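You operate a simulated robot arm through the tools that you are given. There is no shell and no other tool. Be economical: measure what you need, move in short steps, check, and stop when the job is done.

You run a simulated robot arm. Do the job below in one go: nothing can be reset, and whatever is moved stays where it is left.

## Task
Prove the press stop button, then leave the ram on its tried latch.
Fine: The pump runs and the latch stays set. Push the press stop button, then press the green cycle button once: the display says off and nothing starts. Turn the pump key off with a clean dry hand, set the mode knob to jog and hold the down button till the display says held. Oil pressure stands on after the key, so keep from under the ram. Pinch nothing.

It is judged by the outcome, as a careful person would: the job done as asked, and still so three seconds after it is handed in. It fails if anything else is knocked over, pushed out of place, dropped, spilled or broken.

## Robot
A 7-joint arm with a two-finger parallel gripper, fixed in place. Base frame: the origin is at the foot of the arm, x ahead of it, y to its left, z up; the work surface is at about z = 0.968. Lengths are in m, angles in rad, forces in N, time in s.
Its first joint turns from -2.897 to 2.897 rad. Payload 4.4 kg.
The TCP is the grasp point between the finger pads, 0.023 m short of the fingertips. In the tool frame z runs along the fingers and y along their closing line. Largest opening 0.094 m; finger width 0.038, thickness 0.01; the body of the gripper, 0.054 by 0.096 m, starts 0.039 m behind the TCP.
Orientation is that of the tool frame in the base frame, as a unit quaternion [w, x, y, z]. With the fingers straight down and closing along the base's y, the tool's x points along the base's -x, its y along +y and its z along -z.

## Interface
- The arm moves only by the tool step_arm. Its arguments are lists of equal length, an entry for each row: "claw": the closure, from 0 (fully open) to 1 (shut); "slide": the shift along the tool's x, y, z in m, a list of three; "delta_rot": the turn, a rotation vector about the tool's x, y, z in rad, a list of three. In form: {"claw": [claw, ...], "slide": [[tx, ty, tz], ...], "delta_rot": [[wx, wy, wz], ...]}. A call has 1 to 10 rows; each row is the pose to reach, as a shift and turn from the pose commanded when the call began, along the tool's axes at that moment. Rows are played at 5 a second. More than 0.05 m and 0.15 rad between two rows, or a gripper value outside its range, and nothing of the call is played. A pose out of reach is approached as far as the arm can. The call stops where the force on the tool passes 40 N (or 10 N more than at its start, if that is more) or the arm is blocked; 0.2 s more then pass. The fingers move at their own pace (about 0.072 m/s each) and stop on an object; they squeeze with about 24 N. The grip force told is the motor's: it shows also when the fingers shut on nothing. Time passes only in rows, and 0.2 s behind the last, so rows that repeat a pose let the fingers close. The reply holds the time, the measured pose of the TCP, the force on the tool along the base axes, the opening and the grip force, in the units named above and with some noise.
- Cameras (640 x 400 px; columns grow to the right, rows downward): "scene" is fixed at [0.2183, -0.6499, 1.7225]; the picture's right is [0.83, -0.55, 0.00], its down [-0.29, -0.44, -0.85] and it looks along [0.47, 0.71, -0.53] (base axes); focal length 366 px, centre (320, 200). "wrist" rides on the gripper at [-0.039, 0, -0.044] in the tool frame; the picture's right is [0.00, -1.00, 0.00], its down [0.97, 0.00, -0.24] and it looks along [0.24, 0.00, 0.97] (tool axes); focal length 218 px, centre (320, 200).
- grab_frame(camera): a new picture of that camera. No time passes.
- probe_pixels(camera, pixels): for up to 12 pixels [column, row] of the newest picture of that camera ("zoom" is the newest enlarged one), the place [x, y, z] in the base frame of the surface seen there, good to about 0.002 m. No time passes.
- enlarge(camera, box): a new picture of the part [left, top, right, bottom] of that camera's present view, enlarged. No time passes.
- job_done(): hands the job in; it is judged then, once.

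Go step by step. Measure first, check grasps and placings, and put right what went wrong. The budget is 80 turns and 38 pictures, counting those below and the enlarged ones. Unless the task says otherwise, let go and move clear before handing in, and close with one line.

The tools are called after "Request:" as a command line: name --argument value ..., lists and objects as JSON in quotes. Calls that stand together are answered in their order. step_arm: Moves the arm, as the interface text tells. Its arguments: {"type":"object","properties":{"claw":{"type":"array"},"slide":{"type":"array"},"delta_rot":{"type":"array"}},"required":["claw","slide","delta_rot"]} The other tools are called the same way: grab_frame (camera) takes a picture; probe_pixels (camera, pixels) gives the place of the surface under pixels of a picture; enlarge (camera, box) takes an enlarged picture of a part of a camera's view; job_done () hands the job in.

At the start:

```text
time_s: 0.0
eef_pos: [0.8048, 0.232, 1.2708]
tool_rot: [0.0, 0.0, 1.0, -0.001]
force: [0.7, 0.1, 0.2]
grip_width: 0.094
finger_force: 0.0
```

scene: 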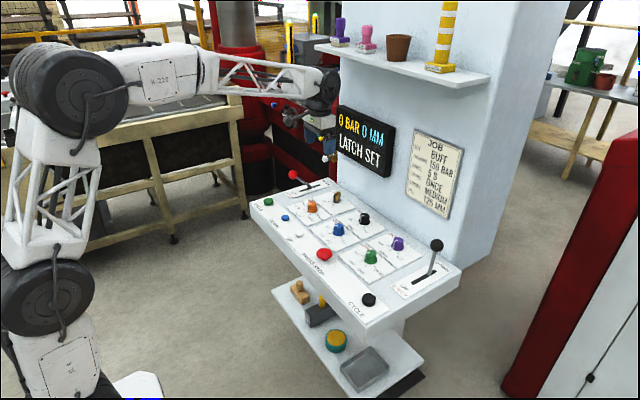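
wrist: 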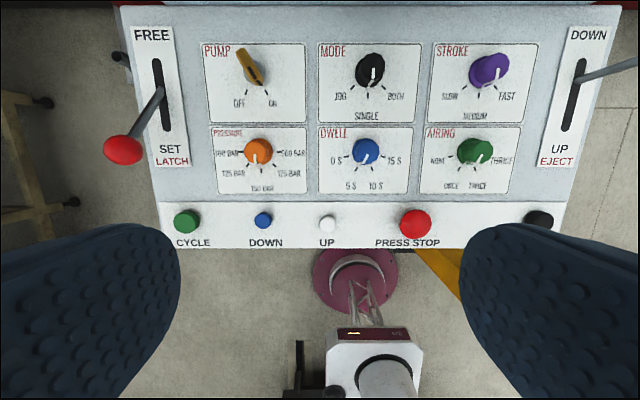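

The panel lies below the gripper, with CYCLE green at wrist (187,222), DOWN at (263,220) and PRESS STOP at (415,223). I'll enlarge both views and measure.

Request:
enlarge --camera "wrist" --box '[100, 0, 640, 260]'

Request:
enlarge --camera "scene" --box '[230, 90, 480, 330]'

Request:
probe_pixels --camera "wrist" --pixels '[[187, 222], [263, 220], [327, 223], [415, 223], [540, 220], [370, 68], [255, 70], [123, 150], [300, 235], [300, 20], [258, 150], [225, 222]]'

```text
1.19 times, centred on (370, 130) of wrist
```

zoom: 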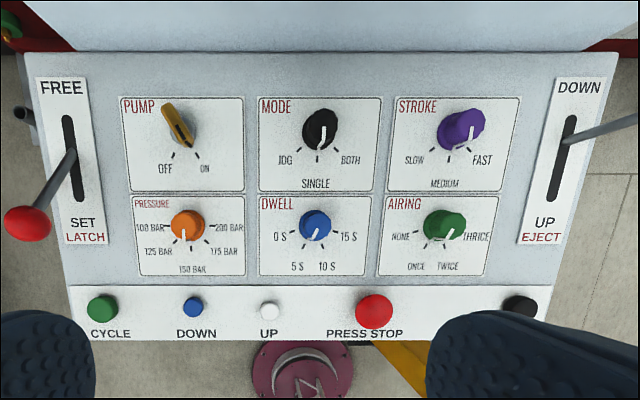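

```text
1.67 times, centred on (355, 210) of scene
```

zoom: 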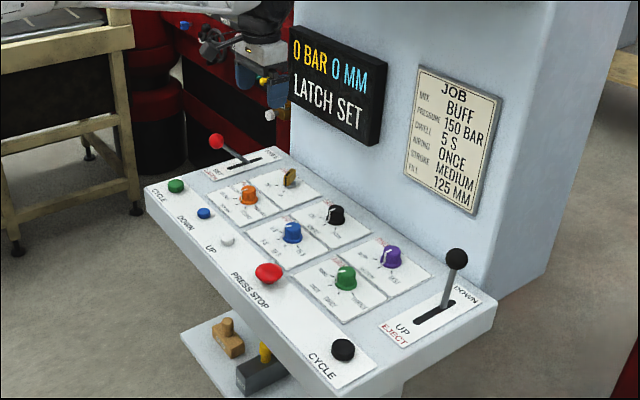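

```text
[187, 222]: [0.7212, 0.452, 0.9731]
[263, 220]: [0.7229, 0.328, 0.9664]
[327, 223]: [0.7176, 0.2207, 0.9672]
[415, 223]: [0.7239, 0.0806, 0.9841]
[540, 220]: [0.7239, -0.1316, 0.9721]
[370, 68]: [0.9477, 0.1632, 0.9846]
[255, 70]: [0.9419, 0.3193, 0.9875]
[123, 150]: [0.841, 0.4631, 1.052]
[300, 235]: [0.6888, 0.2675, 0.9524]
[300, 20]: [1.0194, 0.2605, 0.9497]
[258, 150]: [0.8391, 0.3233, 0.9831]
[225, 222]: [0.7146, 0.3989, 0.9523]
```

Panel top is about z 0.952, with the stop button top at (0.724, 0.081, 0.984). I'll close the fingers and go above the stop.

Request:
step_arm --claw '[1, 1, 1, 1, 1, 1, 1, 1]' --slide '[[0.0, 0, 0], [0.014, -0.025, 0.025], [0.028, -0.05, 0.05], [0.042, -0.076, 0.08], [0.056, -0.101, 0.11], [0.07, -0.127, 0.14], [0.081, -0.151, 0.17], [0.081, -0.151, 0.21]]' --delta_rot '[[0, 0, 0], [0, 0, 0], [0, 0, 0], [0, 0, 0], [0, 0, 0], [0, 0, 0], [0, 0, 0], [0, 0, 0]]'

Request:
grab_frame --camera "wrist"

Request:
grab_frame --camera "scene"

```text
time_s: 1.8
eef_pos: [0.7247, 0.0822, 1.06]
tool_rot: [0.001, 0.001, 1.0, 0.001]
force: [0.0, 0.2, 0.3]
grip_width: 0.0
finger_force: 24.4
```

```text
33 pictures are left
```

wrist: 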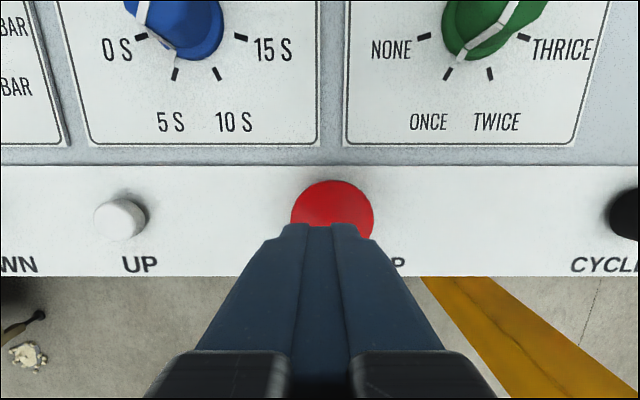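

```text
32 pictures are left
```

scene: 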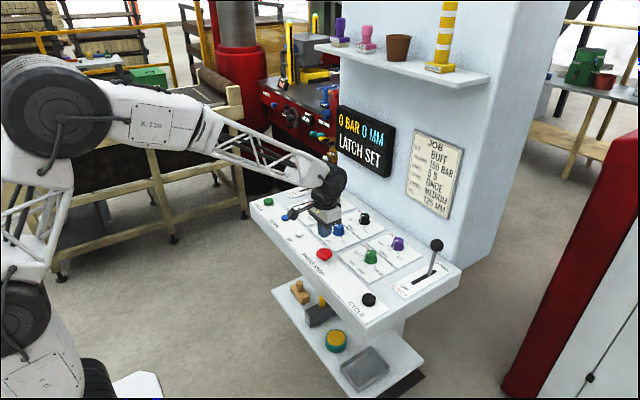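

The tip (320-330, 225) lines up with the red stop button (332, 210); the display reads 0 BAR 0 MM LATCH SET. I'll measure the button's edges before pressing.

Request:
probe_pixels --camera "wrist" --pixels '[[332, 184], [294, 215], [370, 215], [332, 210], [120, 218], [120, 202], [120, 236], [97, 218], [143, 218], [300, 265]]'

Request:
probe_pixels --camera "scene" --pixels '[[269, 202], [285, 217], [325, 254], [363, 218], [336, 196], [293, 174], [437, 245], [368, 298]]'

```text
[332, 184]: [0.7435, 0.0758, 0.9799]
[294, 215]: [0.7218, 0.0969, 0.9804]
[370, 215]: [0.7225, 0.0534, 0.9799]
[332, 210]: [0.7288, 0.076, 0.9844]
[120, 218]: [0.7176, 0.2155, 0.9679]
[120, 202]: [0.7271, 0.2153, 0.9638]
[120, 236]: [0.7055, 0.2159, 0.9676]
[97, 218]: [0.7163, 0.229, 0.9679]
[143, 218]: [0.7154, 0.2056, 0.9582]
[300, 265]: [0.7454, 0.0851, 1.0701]
```

```text
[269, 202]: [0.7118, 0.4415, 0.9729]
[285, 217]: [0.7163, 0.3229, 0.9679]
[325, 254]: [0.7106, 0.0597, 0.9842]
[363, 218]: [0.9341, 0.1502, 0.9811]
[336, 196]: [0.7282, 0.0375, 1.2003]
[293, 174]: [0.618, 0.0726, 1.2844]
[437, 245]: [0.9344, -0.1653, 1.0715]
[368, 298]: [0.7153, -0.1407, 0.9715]
```

The stop centre is about (0.718, 0.075). I'll shift there and press down gently until it gives.

Request:
step_arm --claw '[1, 1, 1, 1, 1, 1, 1]' --slide '[[0.007, -0.007, 0.02], [0.007, -0.007, 0.045], [0.007, -0.007, 0.051], [0.007, -0.007, 0.054], [0.007, -0.007, 0.057], [0.007, -0.007, 0.06], [0.007, -0.007, 0.062]]' --delta_rot '[[0, 0, 0], [0, 0, 0], [0, 0, 0], [0, 0, 0], [0, 0, 0], [0, 0, 0], [0, 0, 0]]'

Request:
enlarge --camera "scene" --box '[230, 90, 480, 330]'

```text
time_s: 3.4
eef_pos: [0.7166, 0.0741, 1.0011]
tool_rot: [0.0, 0.0, 1.0, 0.0]
force: [-6.0, -2.9, 18.9]
grip_width: 0.0001
finger_force: 23.4
```

```text
1.67 times, centred on (355, 210) of scene
```

zoom: 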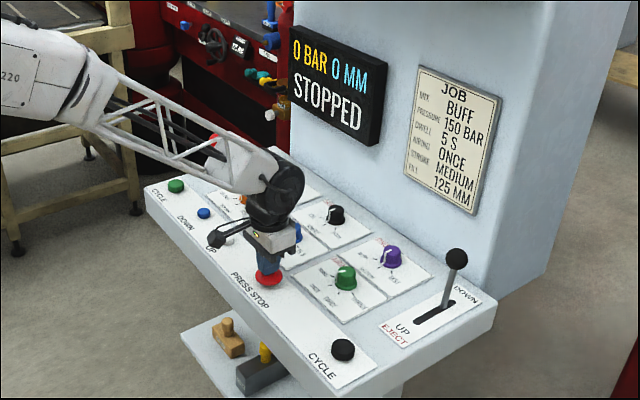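

The display says STOPPED. I'll lift straight up and see whether it stays.

Request:
step_arm --claw '[1, 1, 1, 1]' --slide '[[0, 0, -0.02], [0, 0, -0.05], [0, 0, -0.08], [0, 0, -0.08]]' --delta_rot '[[0, 0, 0], [0, 0, 0], [0, 0, 0], [0, 0, 0]]'

Request:
enlarge --camera "scene" --box '[230, 90, 480, 330]'

```text
time_s: 4.4
eef_pos: [0.7178, 0.0747, 1.0812]
tool_rot: [0.0, -0.001, 1.0, -0.001]
force: [0.6, -0.6, -0.1]
grip_width: 0.0
finger_force: 23.9
```

```text
1.67 times, centred on (355, 210) of scene
```

zoom: 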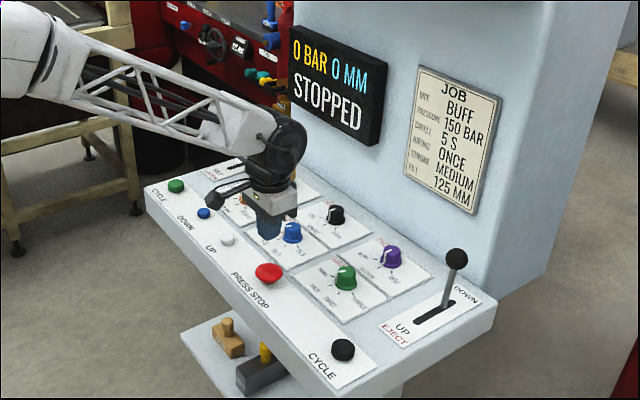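

It stays STOPPED. Moving at height to over the green cycle button.

Request:
step_arm --claw '[1, 1, 1, 1, 1, 1, 1, 1, 1]' --slide '[[0, 0.045, 0], [0, 0.09, 0], [0, 0.135, 0], [0, 0.18, 0], [0, 0.225, 0], [0, 0.27, 0], [0, 0.315, 0], [0, 0.345, 0], [0, 0.371, 0.01]]' --delta_rot '[[0, 0, 0], [0, 0, 0], [0, 0, 0], [0, 0, 0], [0, 0, 0], [0, 0, 0], [0, 0, 0], [0, 0, 0], [0, 0, 0]]'

Request:
grab_frame --camera "wrist"

```text
time_s: 6.4
eef_pos: [0.7167, 0.4468, 1.0698]
tool_rot: [0.001, 0.0, 1.0, 0.0]
force: [0.1, 0.4, 0.6]
grip_width: 0.0
finger_force: 23.9
```

```text
29 pictures are left
```

wrist: 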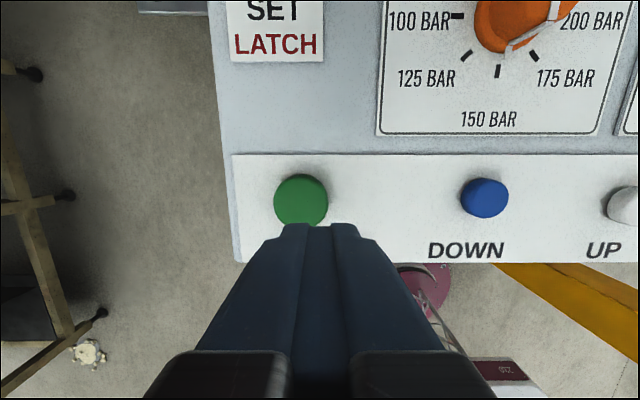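

The green button appears at (301,201), slightly left of the tip (320,228). I'll measure its edges.

Request:
probe_pixels --camera "wrist" --pixels '[[301, 200], [278, 200], [324, 200], [301, 180], [290, 220], [300, 190], [484, 198], [464, 198], [504, 198], [484, 182], [484, 214], [488, 40]]'

```text
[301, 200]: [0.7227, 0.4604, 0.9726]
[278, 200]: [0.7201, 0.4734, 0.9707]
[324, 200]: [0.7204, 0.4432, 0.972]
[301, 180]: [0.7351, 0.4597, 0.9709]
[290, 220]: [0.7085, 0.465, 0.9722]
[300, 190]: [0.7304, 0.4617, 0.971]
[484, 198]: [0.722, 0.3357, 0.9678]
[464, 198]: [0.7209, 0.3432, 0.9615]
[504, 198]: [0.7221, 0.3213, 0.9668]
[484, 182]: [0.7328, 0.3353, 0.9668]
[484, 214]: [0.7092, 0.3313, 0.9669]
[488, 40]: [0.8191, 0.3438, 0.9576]
```

Green centre is about (0.720, 0.459), top 0.9725. I'll press it once and lift.

Request:
step_arm --claw '[1, 1, 1, 1, 1, 1, 1]' --slide '[[-0.003, 0.012, 0.03], [-0.003, 0.012, 0.06], [-0.003, 0.012, 0.07], [-0.003, 0.012, 0.074], [-0.003, 0.012, 0.077], [-0.003, 0.012, 0.08], [-0.003, 0.012, 0.082]]' --delta_rot '[[0, 0, 0], [0, 0, 0], [0, 0, 0], [0, 0, 0], [0, 0, 0], [0, 0, 0], [0, 0, 0]]'

Request:
enlarge --camera "scene" --box '[230, 90, 480, 330]'

```text
time_s: 8.0
eef_pos: [0.7202, 0.4581, 0.988]
tool_rot: [0.001, -0.001, 1.0, 0.001]
force: [-4.5, 2.8, 9.7]
grip_width: 0.0003
finger_force: 23.8
```

```text
1.67 times, centred on (355, 210) of scene
```

zoom: 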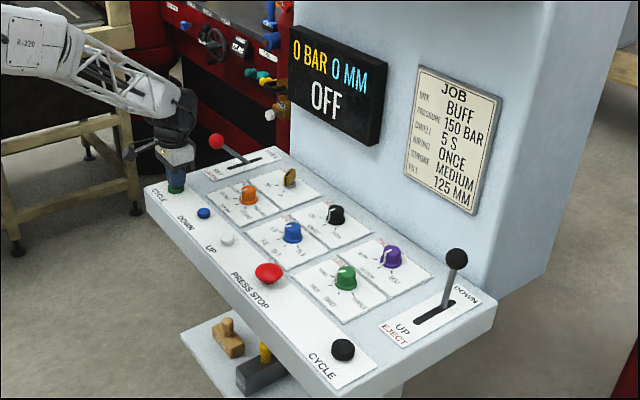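

Display says OFF: the stop is proved. I'll lift, and measure the display and wall so that I can reach the key without touching them.

Request:
step_arm --claw '[1, 1, 1, 1, 1, 1]' --slide '[[0, 0, -0.02], [0, 0, -0.06], [0, 0, -0.1], [0, 0, -0.14], [0, -0.04, -0.17], [0, -0.085, -0.17]]' --delta_rot '[[0, 0, 0], [0, 0, 0], [0, 0, 0], [0, 0, 0], [0, 0, 0], [0, 0, 0]]'

Request:
grab_frame --camera "scene"

Request:
probe_pixels --camera "scene" --pixels '[[340, 108], [338, 150], [391, 178], [395, 130], [410, 190], [450, 205], [425, 210], [320, 47], [487, 80], [294, 174], [337, 195], [380, 210]]'

Request:
grab_frame --camera "wrist"

```text
time_s: 9.4
eef_pos: [0.7208, 0.3739, 1.1559]
tool_rot: [0.001, 0.001, 1.0, 0.0]
force: [-0.4, -0.2, -1.0]
grip_width: 0.0002
finger_force: 23.6
```

```text
27 pictures are left
```

scene: 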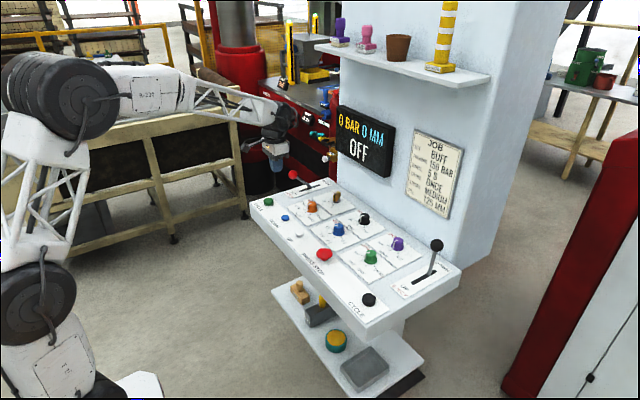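

```text
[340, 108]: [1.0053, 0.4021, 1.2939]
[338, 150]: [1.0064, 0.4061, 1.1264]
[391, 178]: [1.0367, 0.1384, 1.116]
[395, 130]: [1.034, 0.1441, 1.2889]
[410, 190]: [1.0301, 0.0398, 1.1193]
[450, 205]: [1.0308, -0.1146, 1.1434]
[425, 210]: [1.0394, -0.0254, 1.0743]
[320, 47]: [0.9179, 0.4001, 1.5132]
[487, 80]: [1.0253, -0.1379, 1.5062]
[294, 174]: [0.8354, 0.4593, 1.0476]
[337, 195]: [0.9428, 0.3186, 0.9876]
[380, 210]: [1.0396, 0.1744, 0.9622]
```

```text
26 pictures are left
```

wrist: 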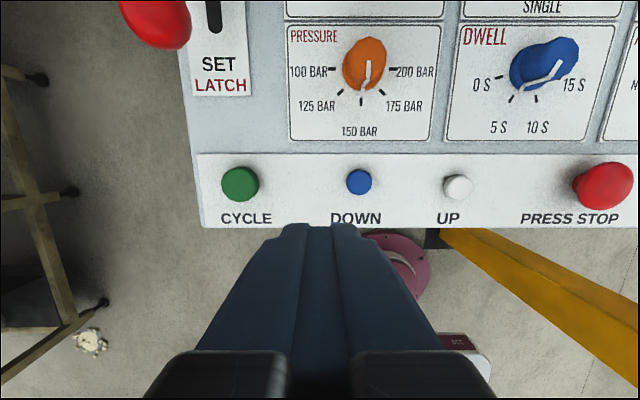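

The display face is at x≈1.005, so the hand has little room there. I'll move to about (0.86, 0.25, 1.156) to look closely at the key and mode knob.

Request:
step_arm --claw '[1, 1, 1, 1, 1]' --slide '[[-0.03, -0.025, 0], [-0.06, -0.05, 0], [-0.09, -0.08, 0], [-0.12, -0.105, 0], [-0.14, -0.124, 0]]' --delta_rot '[[0, 0, 0], [0, 0, 0], [0, 0, 0], [0, 0, 0], [0, 0, 0]]'

Request:
grab_frame --camera "wrist"

Request:
enlarge --camera "wrist" --box '[160, 40, 480, 240]'

```text
time_s: 10.6
eef_pos: [0.8598, 0.2499, 1.1583]
tool_rot: [0.0, -0.001, 1.0, 0.0]
force: [-0.2, -0.2, 1.4]
grip_width: 0.0001
finger_force: 24.1
```

```text
25 pictures are left
```

wrist: 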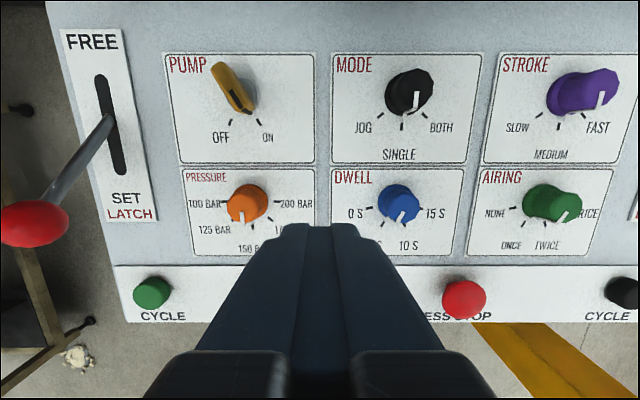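

```text
2.00 times, centred on (320, 140) of wrist
```

zoom: 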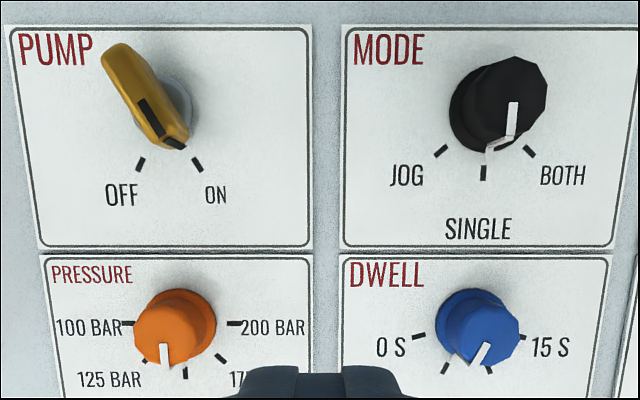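

The key (a bar) points at ON with the OFF mark at zoom (140,163); the mode points to SINGLE with the JOG mark at (440,150). I'll measure these.

Request:
probe_pixels --camera "zoom" --pixels '[[115, 52], [130, 85], [150, 115], [172, 144], [180, 95], [140, 163], [196, 163], [185, 120], [105, 65], [150, 65], [140, 140], [188, 140]]'

Request:
probe_pixels --camera "zoom" --pixels '[[512, 60], [545, 95], [512, 130], [485, 85], [512, 95], [512, 103], [490, 148], [440, 150], [483, 172], [529, 150], [452, 110], [500, 138]]'

```text
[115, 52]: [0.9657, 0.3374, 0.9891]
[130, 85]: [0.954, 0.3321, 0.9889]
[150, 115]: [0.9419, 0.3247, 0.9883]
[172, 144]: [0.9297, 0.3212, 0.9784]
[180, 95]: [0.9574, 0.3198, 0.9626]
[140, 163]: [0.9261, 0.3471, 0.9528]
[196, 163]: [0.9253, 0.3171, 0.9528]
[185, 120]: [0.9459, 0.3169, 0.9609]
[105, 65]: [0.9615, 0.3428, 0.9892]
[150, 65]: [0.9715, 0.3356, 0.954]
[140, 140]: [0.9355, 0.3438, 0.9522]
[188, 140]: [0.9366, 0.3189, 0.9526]
```

```text
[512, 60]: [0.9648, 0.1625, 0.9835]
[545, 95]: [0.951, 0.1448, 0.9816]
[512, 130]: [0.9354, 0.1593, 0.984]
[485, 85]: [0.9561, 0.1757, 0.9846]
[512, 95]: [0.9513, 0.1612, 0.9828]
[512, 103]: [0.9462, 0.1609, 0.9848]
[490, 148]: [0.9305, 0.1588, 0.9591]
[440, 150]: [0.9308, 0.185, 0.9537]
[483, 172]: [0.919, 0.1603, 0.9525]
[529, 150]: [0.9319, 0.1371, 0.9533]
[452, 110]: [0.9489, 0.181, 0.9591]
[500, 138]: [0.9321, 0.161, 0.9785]
```

The key pivots at about (0.948, 0.332), bar top z 0.989, and needs 60° clockwise from above; the mode pivots at (0.948, 0.161). I'll open partly, turn the fingers square to the bar, and then lean the hand away from the display.

Request:
step_arm --claw '[0.45, 0.45, 0.45, 0.45]' --slide '[[-0.008, 0.02, 0], [-0.015, 0.04, 0], [-0.022, 0.06, 0], [-0.03, 0.08, 0]]' --delta_rot '[[0, 0, -0.131], [0, 0, -0.262], [0, 0, -0.393], [0, 0, -0.5236]]'

Request:
step_arm --claw '[0.45, 0.45, 0.45]' --slide '[[0, 0, 0], [0, 0, 0], [0, 0, 0]]' --delta_rot '[[0, -0.125, 0], [0, -0.25, 0], [0, -0.25, 0]]'

```text
time_s: 11.6
eef_pos: [0.8888, 0.3282, 1.1585]
tool_rot: [0.0, -0.259, 0.966, 0.0]
force: [0.2, 0.2, -0.4]
grip_width: 0.0518
finger_force: 0.0
```

```text
time_s: 12.4
eef_pos: [0.8901, 0.3282, 1.1572]
tool_rot: [0.122, -0.257, 0.958, 0.032]
force: [-0.7, 0.4, -0.7]
grip_width: 0.0518
finger_force: 0.1
```

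The hand now leans towards the base as intended (tool z = (0.217, 0.124, -0.968)). I'll move to just above the key and check.

Request:
step_arm --claw '[0.45, 0.45, 0.45, 0.45, 0.45]' --slide '[[-0.005, -0.006, 0.034], [-0.009, -0.013, 0.068], [-0.014, -0.019, 0.102], [-0.0187, -0.0255, 0.136], [-0.0187, -0.0255, 0.136]]' --delta_rot '[[0, 0, 0], [0, 0, 0], [0, 0, 0], [0, 0, 0], [0, 0, 0]]'

Request:
grab_frame --camera "wrist"

Request:
enlarge --camera "scene" --box '[230, 90, 480, 330]'

```text
time_s: 13.6
eef_pos: [0.9473, 0.3325, 1.0294]
tool_rot: [0.12, -0.257, 0.959, 0.032]
force: [0.4, 0.6, 0.1]
grip_width: 0.0517
finger_force: 0.0
```

```text
23 pictures are left
```

wrist: 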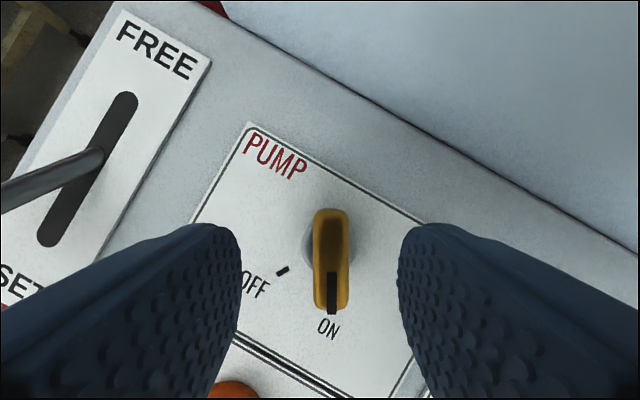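

```text
1.67 times, centred on (355, 210) of scene
```

zoom: 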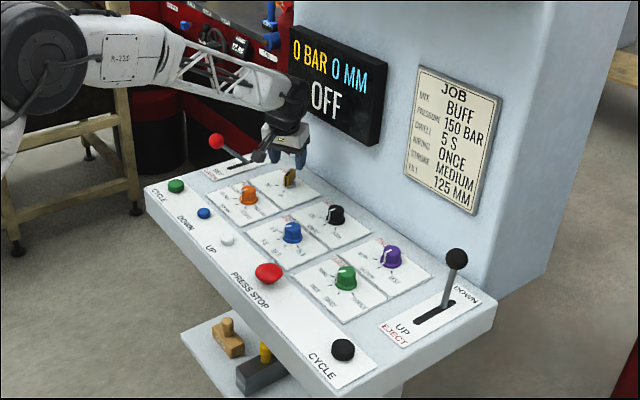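

The bar at wrist (331,260) is square between the fingers. I want the clearance between the hand's appendage at zoom (258,157) and the latch lever before I turn.

Request:
probe_pixels --camera "zoom" --pixels '[[258, 157], [268, 148], [216, 141], [230, 151], [243, 160], [270, 130], [290, 105], [305, 90], [285, 140], [301, 158]]'

Request:
probe_pixels --camera "wrist" --pixels '[[90, 160], [50, 178], [10, 195], [330, 215], [320, 300], [342, 300], [331, 260], [318, 235], [347, 235], [282, 271], [330, 305]]'

```text
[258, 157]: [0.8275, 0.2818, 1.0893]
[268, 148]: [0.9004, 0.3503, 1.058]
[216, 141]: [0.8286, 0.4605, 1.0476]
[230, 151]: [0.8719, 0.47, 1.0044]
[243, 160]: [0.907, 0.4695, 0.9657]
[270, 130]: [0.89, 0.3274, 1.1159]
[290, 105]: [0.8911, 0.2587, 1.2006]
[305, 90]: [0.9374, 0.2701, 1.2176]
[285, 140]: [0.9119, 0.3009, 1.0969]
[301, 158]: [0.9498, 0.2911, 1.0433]
```

```text
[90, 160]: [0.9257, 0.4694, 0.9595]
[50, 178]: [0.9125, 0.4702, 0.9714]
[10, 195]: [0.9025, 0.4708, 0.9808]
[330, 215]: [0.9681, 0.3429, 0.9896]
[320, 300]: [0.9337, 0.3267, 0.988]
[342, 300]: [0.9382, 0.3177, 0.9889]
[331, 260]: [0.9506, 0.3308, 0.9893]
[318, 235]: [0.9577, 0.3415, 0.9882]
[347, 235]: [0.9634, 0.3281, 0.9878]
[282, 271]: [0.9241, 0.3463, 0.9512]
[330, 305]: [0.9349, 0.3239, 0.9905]
```

The lever lies in the plane y≈0.47, so the appendage clears it by over 2 cm even after turning. I'll shift 3 mm to centre, go down 38 mm and close on the bar.

Request:
step_arm --claw '[0.45, 0.45, 0.45, 0.45, 0.75, 1, 1, 1]' --slide '[[-0.002, -0.003, 0], [0.001, -0.003, 0.012], [0.004, -0.003, 0.024], [0.0067, -0.003, 0.037], [0.0067, -0.003, 0.037], [0.0067, -0.003, 0.037], [0.0067, -0.003, 0.037], [0.0067, -0.003, 0.037]]' --delta_rot '[[0, 0, 0], [0, 0, 0], [0, 0, 0], [0, 0, 0], [0, 0, 0], [0, 0, 0], [0, 0, 0], [0, 0, 0]]'

Request:
grab_frame --camera "wrist"

```text
time_s: 15.4
eef_pos: [0.9527, 0.3311, 0.9924]
tool_rot: [0.121, -0.257, 0.958, 0.033]
force: [18.7, -16.1, -2.5]
grip_width: 0.0156
finger_force: 44.4
```

```text
21 pictures are left
```

wrist: 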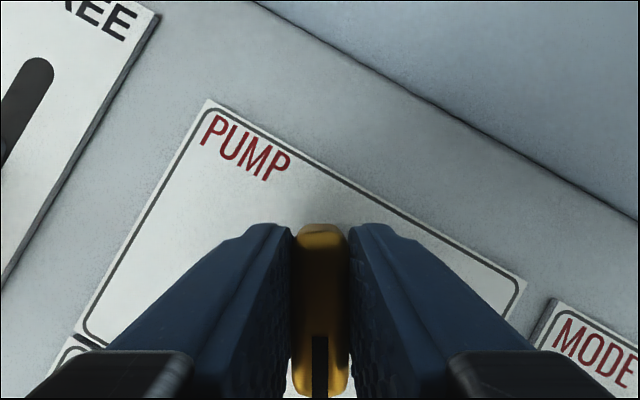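

The fingers hold the bar (0.0156 m), but a side load of about 24 N points along tool -y. I'll ease that way 2 mm to relieve it.

Request:
step_arm --claw '[1, 1]' --slide '[[0, -0.0015, 0], [0, -0.0015, 0]]' --delta_rot '[[0, 0, 0], [0, 0, 0]]'

```text
time_s: 16.0
eef_pos: [0.9521, 0.3319, 0.993]
tool_rot: [0.12, -0.257, 0.959, 0.031]
force: [31.2, 8.8, -8.5]
grip_width: 0.0157
finger_force: 44.7
```

The side load fell to -8 N but about 28 N now acts along tool -x. I'll ease a little that way too.

Request:
step_arm --claw '[1, 1]' --slide '[[-0.0015, -0.0005, 0], [-0.0015, -0.0005, 0]]' --delta_rot '[[0, 0, 0], [0, 0, 0]]'

```text
time_s: 16.6
eef_pos: [0.9529, 0.3312, 0.9927]
tool_rot: [0.119, -0.257, 0.958, 0.033]
force: [-20.1, -0.4, -4.9]
grip_width: 0.0158
finger_force: 44.8
```

The rigid pinch makes big loads per mm, so I'll loosen to about 0.021 m so that the fingers straddle the bar, recentre on the pivot, and turn the key with that slack.

Request:
step_arm --claw '[0.775, 0.775, 0.775]' --slide '[[0, 0, 0], [0.002, 0.0005, 0], [0.002, 0.0005, 0]]' --delta_rot '[[0, 0, 0], [0, 0, 0], [0, 0, 0]]'

Request:
step_arm --claw '[0.775, 0.775, 0.775, 0.775, 0.775, 0.775, 0.775, 0.775, 0.775]' --slide '[[0, 0, 0], [0, 0, 0], [0, 0, 0], [0, 0, 0], [0, 0, 0], [0, 0, 0], [0, 0, 0], [0, 0, 0], [0, 0, 0]]' --delta_rot '[[0.032, 0, 0.126], [0.064, 0, 0.252], [0.096, 0, 0.378], [0.128, 0, 0.504], [0.16, 0, 0.63], [0.192, 0, 0.756], [0.224, 0, 0.882], [0.2525, 0, 0.992], [0.272, 0, 1.066]]'

Request:
grab_frame --camera "wrist"

```text
time_s: 17.4
eef_pos: [0.9523, 0.3295, 0.9927]
tool_rot: [0.12, -0.257, 0.958, 0.032]
force: [0.1, -0.6, 1.1]
grip_width: 0.021
finger_force: 0.1
```

```text
time_s: 19.4
eef_pos: [0.952, 0.3292, 0.9933]
tool_rot: [0.119, 0.283, 0.951, -0.036]
force: [0.5, 0.2, 0.1]
grip_width: 0.0209
finger_force: 0.0
```

```text
20 pictures are left
```

wrist: 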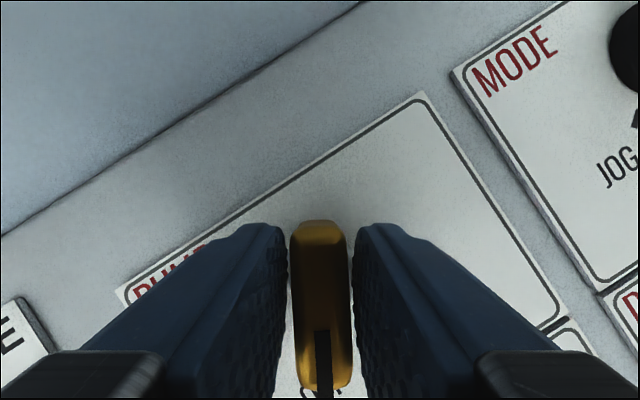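

The key turned with the fingers with no load left. I'll raise straight up and look.

Request:
step_arm --claw '[0.7, 0.6, 0.6, 0.6]' --slide '[[-0.005, 0, -0.0194], [-0.0124, 0, -0.0485], [-0.022, 0, -0.087], [-0.022, 0, -0.087]]' --delta_rot '[[0, 0, 0], [0, 0, 0], [0, 0, 0], [0, 0, 0]]'

Request:
grab_frame --camera "wrist"

Request:
enlarge --camera "scene" --box '[230, 90, 480, 330]'

```text
time_s: 20.4
eef_pos: [0.9508, 0.3283, 1.0798]
tool_rot: [0.119, 0.282, 0.951, -0.035]
force: [-0.4, 0.9, 1.0]
grip_width: 0.0379
finger_force: 0.1
```

```text
19 pictures are left
```

wrist: 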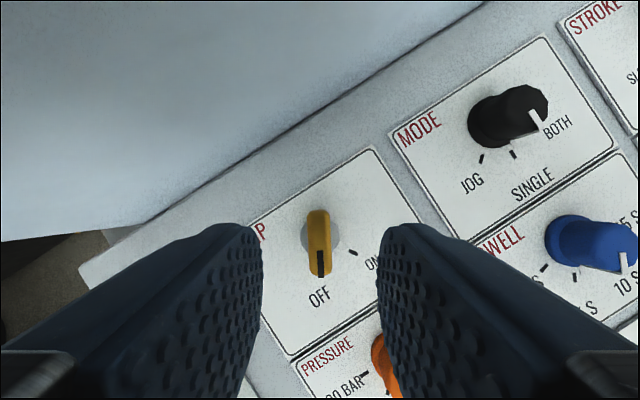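

```text
1.67 times, centred on (355, 210) of scene
```

zoom: 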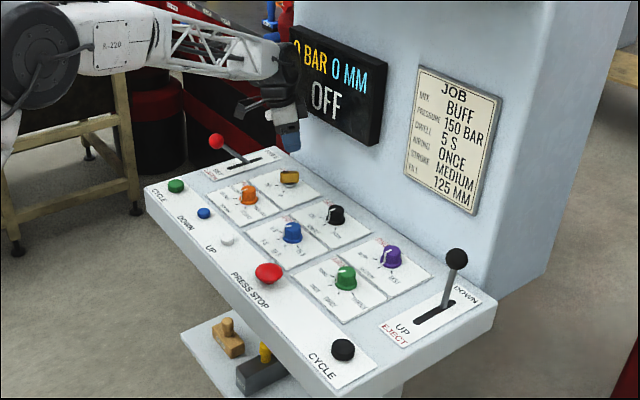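

The key points to OFF at wrist (320,275) and the display still reads OFF. Next I'll go over the mode knob at (0.950, 0.160), swinging the fingers back to -30°.

Request:
step_arm --claw '[0.45, 0.45, 0.45, 0.45, 0.45, 0.45, 0.45, 0.45, 0.45]' --slide '[[-0.011, -0.0177, 0.0028], [-0.022, -0.0354, 0.0057], [-0.033, -0.0531, 0.0085], [-0.044, -0.0708, 0.0113], [-0.055, -0.0886, 0.0142], [-0.066, -0.1063, 0.017], [-0.077, -0.124, 0.0199], [-0.088, -0.1417, 0.0227], [-0.088, -0.1417, 0.0227]]' --delta_rot '[[-0.034, 0, -0.133], [-0.068, 0, -0.266], [-0.102, 0, -0.399], [-0.136, 0, -0.533], [-0.17, 0, -0.666], [-0.204, 0, -0.8], [-0.238, 0, -0.933], [-0.272, 0, -1.066], [-0.272, 0, -1.066]]'

Request:
grab_frame --camera "wrist"

```text
time_s: 22.4
eef_pos: [0.9504, 0.1611, 1.0813]
tool_rot: [0.12, -0.257, 0.958, 0.033]
force: [0.0, 0.2, -0.6]
grip_width: 0.0516
finger_force: 0.0
```

```text
17 pictures are left
```

wrist: 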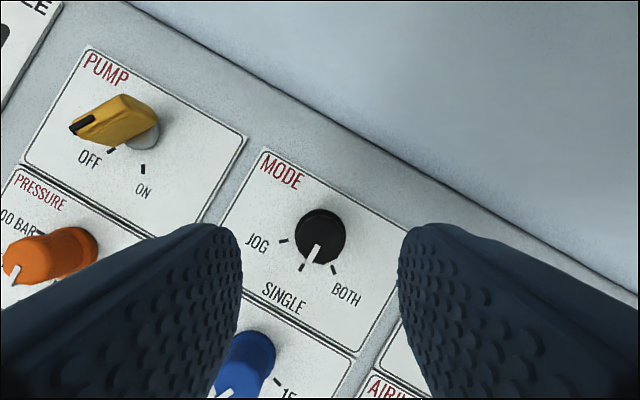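

The mode knob at (320,236) points to SINGLE, between the fingers. I'll measure its edges to centre well.

Request:
probe_pixels --camera "wrist" --pixels '[[298, 238], [301, 238], [338, 238], [342, 238], [320, 214], [320, 218], [325, 256], [325, 260], [320, 236], [317, 246], [309, 263], [304, 225]]'

Request:
enlarge --camera "wrist" --box '[250, 180, 400, 300]'

```text
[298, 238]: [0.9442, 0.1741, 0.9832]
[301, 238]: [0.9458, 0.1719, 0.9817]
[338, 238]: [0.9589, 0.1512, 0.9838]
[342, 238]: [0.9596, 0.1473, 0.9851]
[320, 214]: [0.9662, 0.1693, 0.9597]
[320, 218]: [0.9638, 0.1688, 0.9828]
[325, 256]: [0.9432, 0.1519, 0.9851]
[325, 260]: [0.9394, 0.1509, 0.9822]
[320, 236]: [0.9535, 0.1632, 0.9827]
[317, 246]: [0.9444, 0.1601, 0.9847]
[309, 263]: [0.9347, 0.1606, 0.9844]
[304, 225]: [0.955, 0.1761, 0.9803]
```

```text
3.33 times, centred on (325, 240) of wrist
```

zoom: 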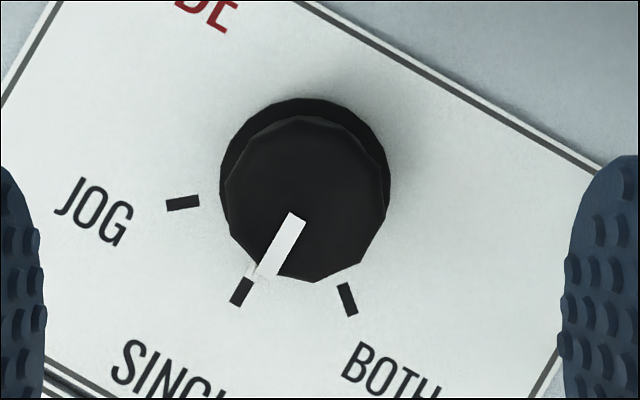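

Knob centre is about (0.951, 0.160), diameter 0.031 m. I'll descend with a 2 mm sideways correction and close on it.

Request:
step_arm --claw '[0.45, 0.45, 0.45, 0.45, 0.6, 0.6, 0.65, 0.7, 0.7]' --slide '[[0.007, -0.002, 0.03], [0.014, -0.002, 0.058], [0.019, -0.002, 0.075], [0.0225, -0.002, 0.088], [0.0225, -0.002, 0.088], [0.0225, -0.002, 0.088], [0.0225, -0.002, 0.088], [0.0225, -0.002, 0.088], [0.0225, -0.002, 0.088]]' --delta_rot '[[0, 0, 0], [0, 0, 0], [0, 0, 0], [0, 0, 0], [0, 0, 0], [0, 0, 0], [0, 0, 0], [0, 0, 0], [0, 0, 0]]'

Request:
grab_frame --camera "wrist"

```text
time_s: 24.4
eef_pos: [0.9506, 0.159, 0.9902]
tool_rot: [0.12, -0.257, 0.958, 0.032]
force: [-9.6, 18.8, -0.9]
grip_width: 0.0344
finger_force: 45.2
```

```text
15 pictures are left
```

wrist: 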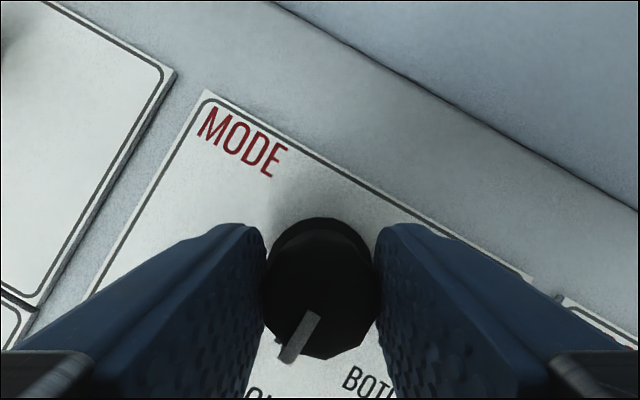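

Knob held at 0.0344 m with about +21 N along tool y, so I'll ease 1.2 mm that way, then turn half.

Request:
step_arm --claw '[0.7, 0.7]' --slide '[[0, 0.0012, 0], [0, 0.0012, 0]]' --delta_rot '[[0, 0, 0], [0, 0, 0]]'

Request:
step_arm --claw '[0.7, 0.7, 0.7, 0.7, 0.7]' --slide '[[0, 0, 0], [0, 0, 0], [0, 0, 0], [0, 0, 0], [0, 0, 0]]' --delta_rot '[[0.032, 0, 0.126], [0.064, 0, 0.252], [0.096, 0, 0.378], [0.128, 0, 0.504], [0.128, 0, 0.504]]'

Request:
grab_frame --camera "wrist"

```text
time_s: 25.0
eef_pos: [0.9504, 0.1603, 0.9894]
tool_rot: [0.12, -0.257, 0.958, 0.032]
force: [-19.9, 7.2, -4.5]
grip_width: 0.0342
finger_force: 45.1
```

```text
time_s: 26.2
eef_pos: [0.9498, 0.1609, 0.9907]
tool_rot: [0.124, 0.0, 0.992, 0.0]
force: [-23.0, -10.4, -16.0]
grip_width: 0.0346
finger_force: 45.0
```

```text
14 pictures are left
```

wrist: 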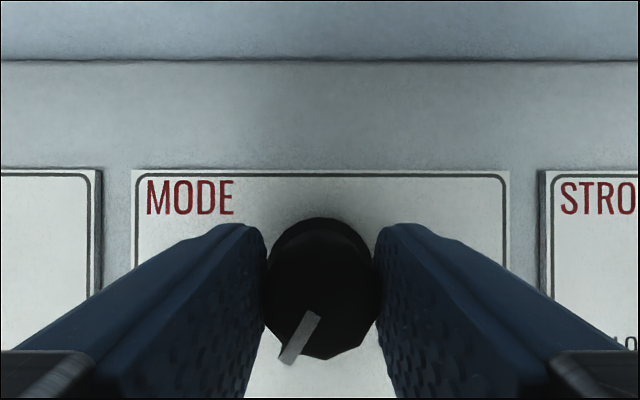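

The knob turns with the fingers; half done. I'll ease the load and turn the second half.

Request:
step_arm --claw '[0.7, 0.7, 0.7, 0.7, 0.7, 0.7]' --slide '[[0.001, -0.0006, 0.0], [0.001, -0.0006, 0.0], [0.001, -0.0006, 0.0], [0.001, -0.0006, 0.0], [0.001, -0.0006, 0.0], [0.001, -0.0006, 0.0]]' --delta_rot '[[0, 0, 0], [0.032, 0, 0.126], [0.064, 0, 0.252], [0.096, 0, 0.378], [0.128, 0, 0.504], [0.128, 0, 0.504]]'

Request:
grab_frame --camera "wrist"

```text
time_s: 27.6
eef_pos: [0.9497, 0.1613, 0.9925]
tool_rot: [0.12, 0.254, 0.959, -0.031]
force: [-1.4, -21.6, -6.9]
grip_width: 0.0343
finger_force: 44.7
```

```text
13 pictures are left
```

wrist: 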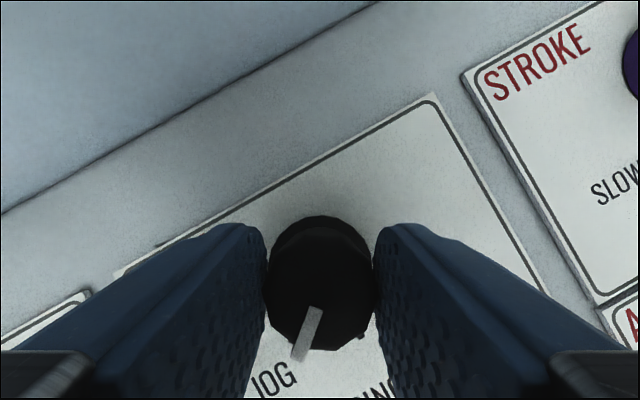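

The indicator now points towards JOG. I'll release, rise, and check.

Request:
step_arm --claw '[0.45, 0.45, 0.45, 0.45, 0.45]' --slide '[[0, 0, 0], [0, 0, 0], [-0.009, 0, -0.036], [-0.018, 0, -0.072], [-0.0225, 0, -0.089]]' --delta_rot '[[0, 0, 0], [0, 0, 0], [0, 0, 0], [0, 0, 0], [0, 0, 0]]'

Request:
enlarge --camera "wrist" --box '[230, 160, 410, 310]'

```text
time_s: 28.8
eef_pos: [0.9507, 0.1587, 1.0814]
tool_rot: [0.12, 0.253, 0.959, -0.031]
force: [0.0, -0.5, 0.5]
grip_width: 0.0516
finger_force: 0.1
```

```text
2.67 times, centred on (320, 235) of wrist
```

zoom: 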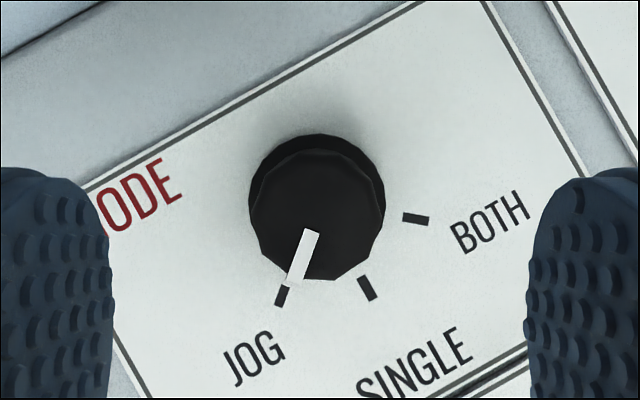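

The mode points at JOG. Now I'll move back from the wall, straighten the tool, shut the fingers and go over the DOWN button at (0.720, 0.333).

Request:
step_arm --claw '[0.45, 0.6, 0.8, 1, 1, 1]' --slide '[[0.032, 0.002, -0.02], [0.064, 0.005, -0.041], [0.095, 0.007, -0.061], [0.127, 0.01, -0.082], [0.159, 0.012, -0.102], [0.159, 0.012, -0.102]]' --delta_rot '[[0, 0, 0], [0, 0.05, 0], [0, 0.1, 0], [0, 0.175, 0], [0, 0.25, 0], [0, 0.25, 0]]'

Request:
step_arm --claw '[1, 1, 1, 1, 1]' --slide '[[0.027, 0.006, 0.027], [0.053, 0.012, 0.055], [0.08, 0.017, 0.082], [0.106, 0.023, 0.11], [0.106, 0.023, 0.11]]' --delta_rot '[[0, 0, -0.131], [0, 0, -0.262], [0, 0, -0.393], [0, 0, -0.522], [0, 0, -0.522]]'

Request:
grab_frame --camera "wrist"

```text
time_s: 30.2
eef_pos: [0.7984, 0.2587, 1.1396]
tool_rot: [-0.001, 0.256, 0.967, 0.001]
force: [0.1, -0.5, 0.2]
grip_width: 0.0
finger_force: 24.7
```

```text
time_s: 31.4
eef_pos: [0.719, 0.3327, 1.0336]
tool_rot: [0.0, -0.003, 1.0, 0.001]
force: [-0.1, 0.2, 0.5]
grip_width: 0.0001
finger_force: 24.2
```

```text
11 pictures are left
```

wrist: 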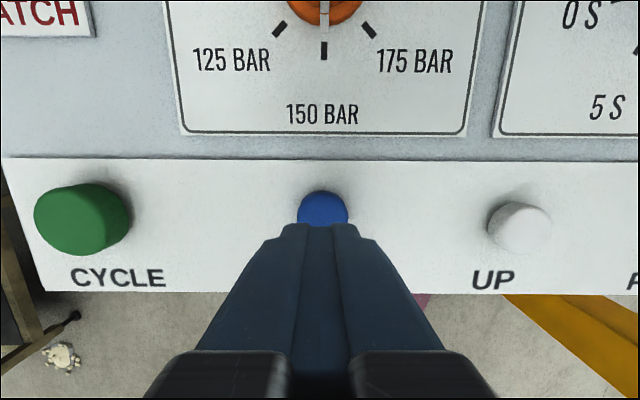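

The tip is centred over the blue DOWN button at (322,208). I'll press and hold, watching the display.

Request:
step_arm --claw '[1, 1, 1, 1, 1, 1, 1, 1, 1, 1]' --slide '[[0, 0, 0.025], [0, 0, 0.038], [0, 0, 0.043], [0, 0, 0.046], [0, 0, 0.049], [0, 0, 0.05], [0, 0, 0.05], [0, 0, 0.05], [0, 0, 0.05], [0, 0, 0.05]]' --delta_rot '[[0, 0, 0], [0, 0, 0], [0, 0, 0], [0, 0, 0], [0, 0, 0], [0, 0, 0], [0, 0, 0], [0, 0, 0], [0, 0, 0], [0, 0, 0]]'

Request:
enlarge --camera "scene" --box '[230, 90, 480, 330]'

```text
time_s: 33.6
eef_pos: [0.7192, 0.3319, 0.984]
tool_rot: [0.0, -0.003, 1.0, 0.001]
force: [-0.1, -3.6, 14.0]
grip_width: 0.0
finger_force: 24.5
```

```text
1.67 times, centred on (355, 210) of scene
```

zoom: 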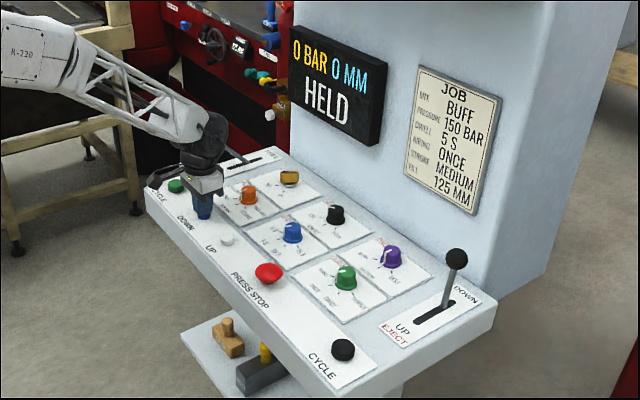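

The display says HELD. I'll release, lift clear and check that it stays.

Request:
step_arm --claw '[1, 1, 1, 1, 1, 1, 1]' --slide '[[0, 0, -0.02], [0, 0, -0.06], [0, 0, -0.1], [0, 0, -0.14], [0.03, 0, -0.17], [0.06, 0, -0.2], [0.06, 0, -0.2]]' --delta_rot '[[0, 0, 0], [0, 0, 0], [0, 0, 0], [0, 0, 0], [0, 0, 0], [0, 0, 0], [0, 0, 0]]'

Request:
enlarge --camera "scene" --box '[230, 90, 480, 330]'

Request:
grab_frame --camera "wrist"

```text
time_s: 35.2
eef_pos: [0.6588, 0.3321, 1.1818]
tool_rot: [0.0, -0.003, 1.0, 0.001]
force: [0.6, 0.2, 0.8]
grip_width: 0.0
finger_force: 24.2
```

```text
1.67 times, centred on (355, 210) of scene
```

zoom: 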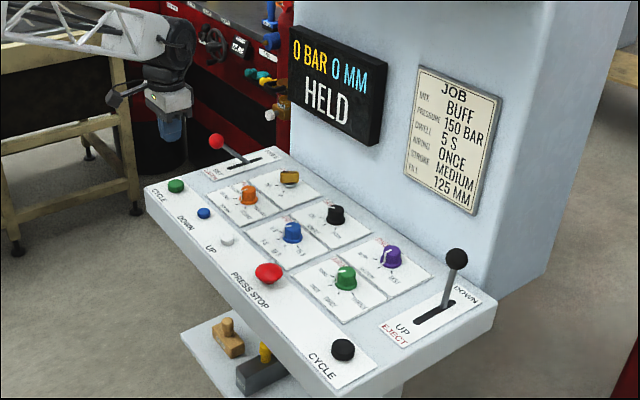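

```text
8 pictures are left
```

wrist: 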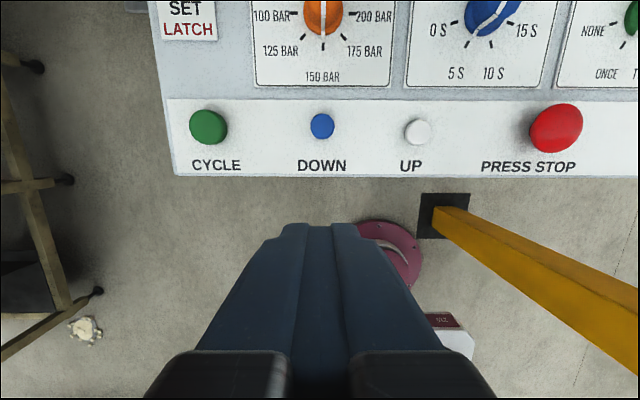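

HELD stays on the display, the latch lever is still at SET, the other knobs are as they were, and the arm is clear. I'm handing in.

Request:
job_done

```text
The job is handed in.
```

The press stop is proved: after the stop, one press of the green cycle button showed OFF and nothing started. The pump key is off, the mode is on JOG, and the display reads HELD with the latch still set.
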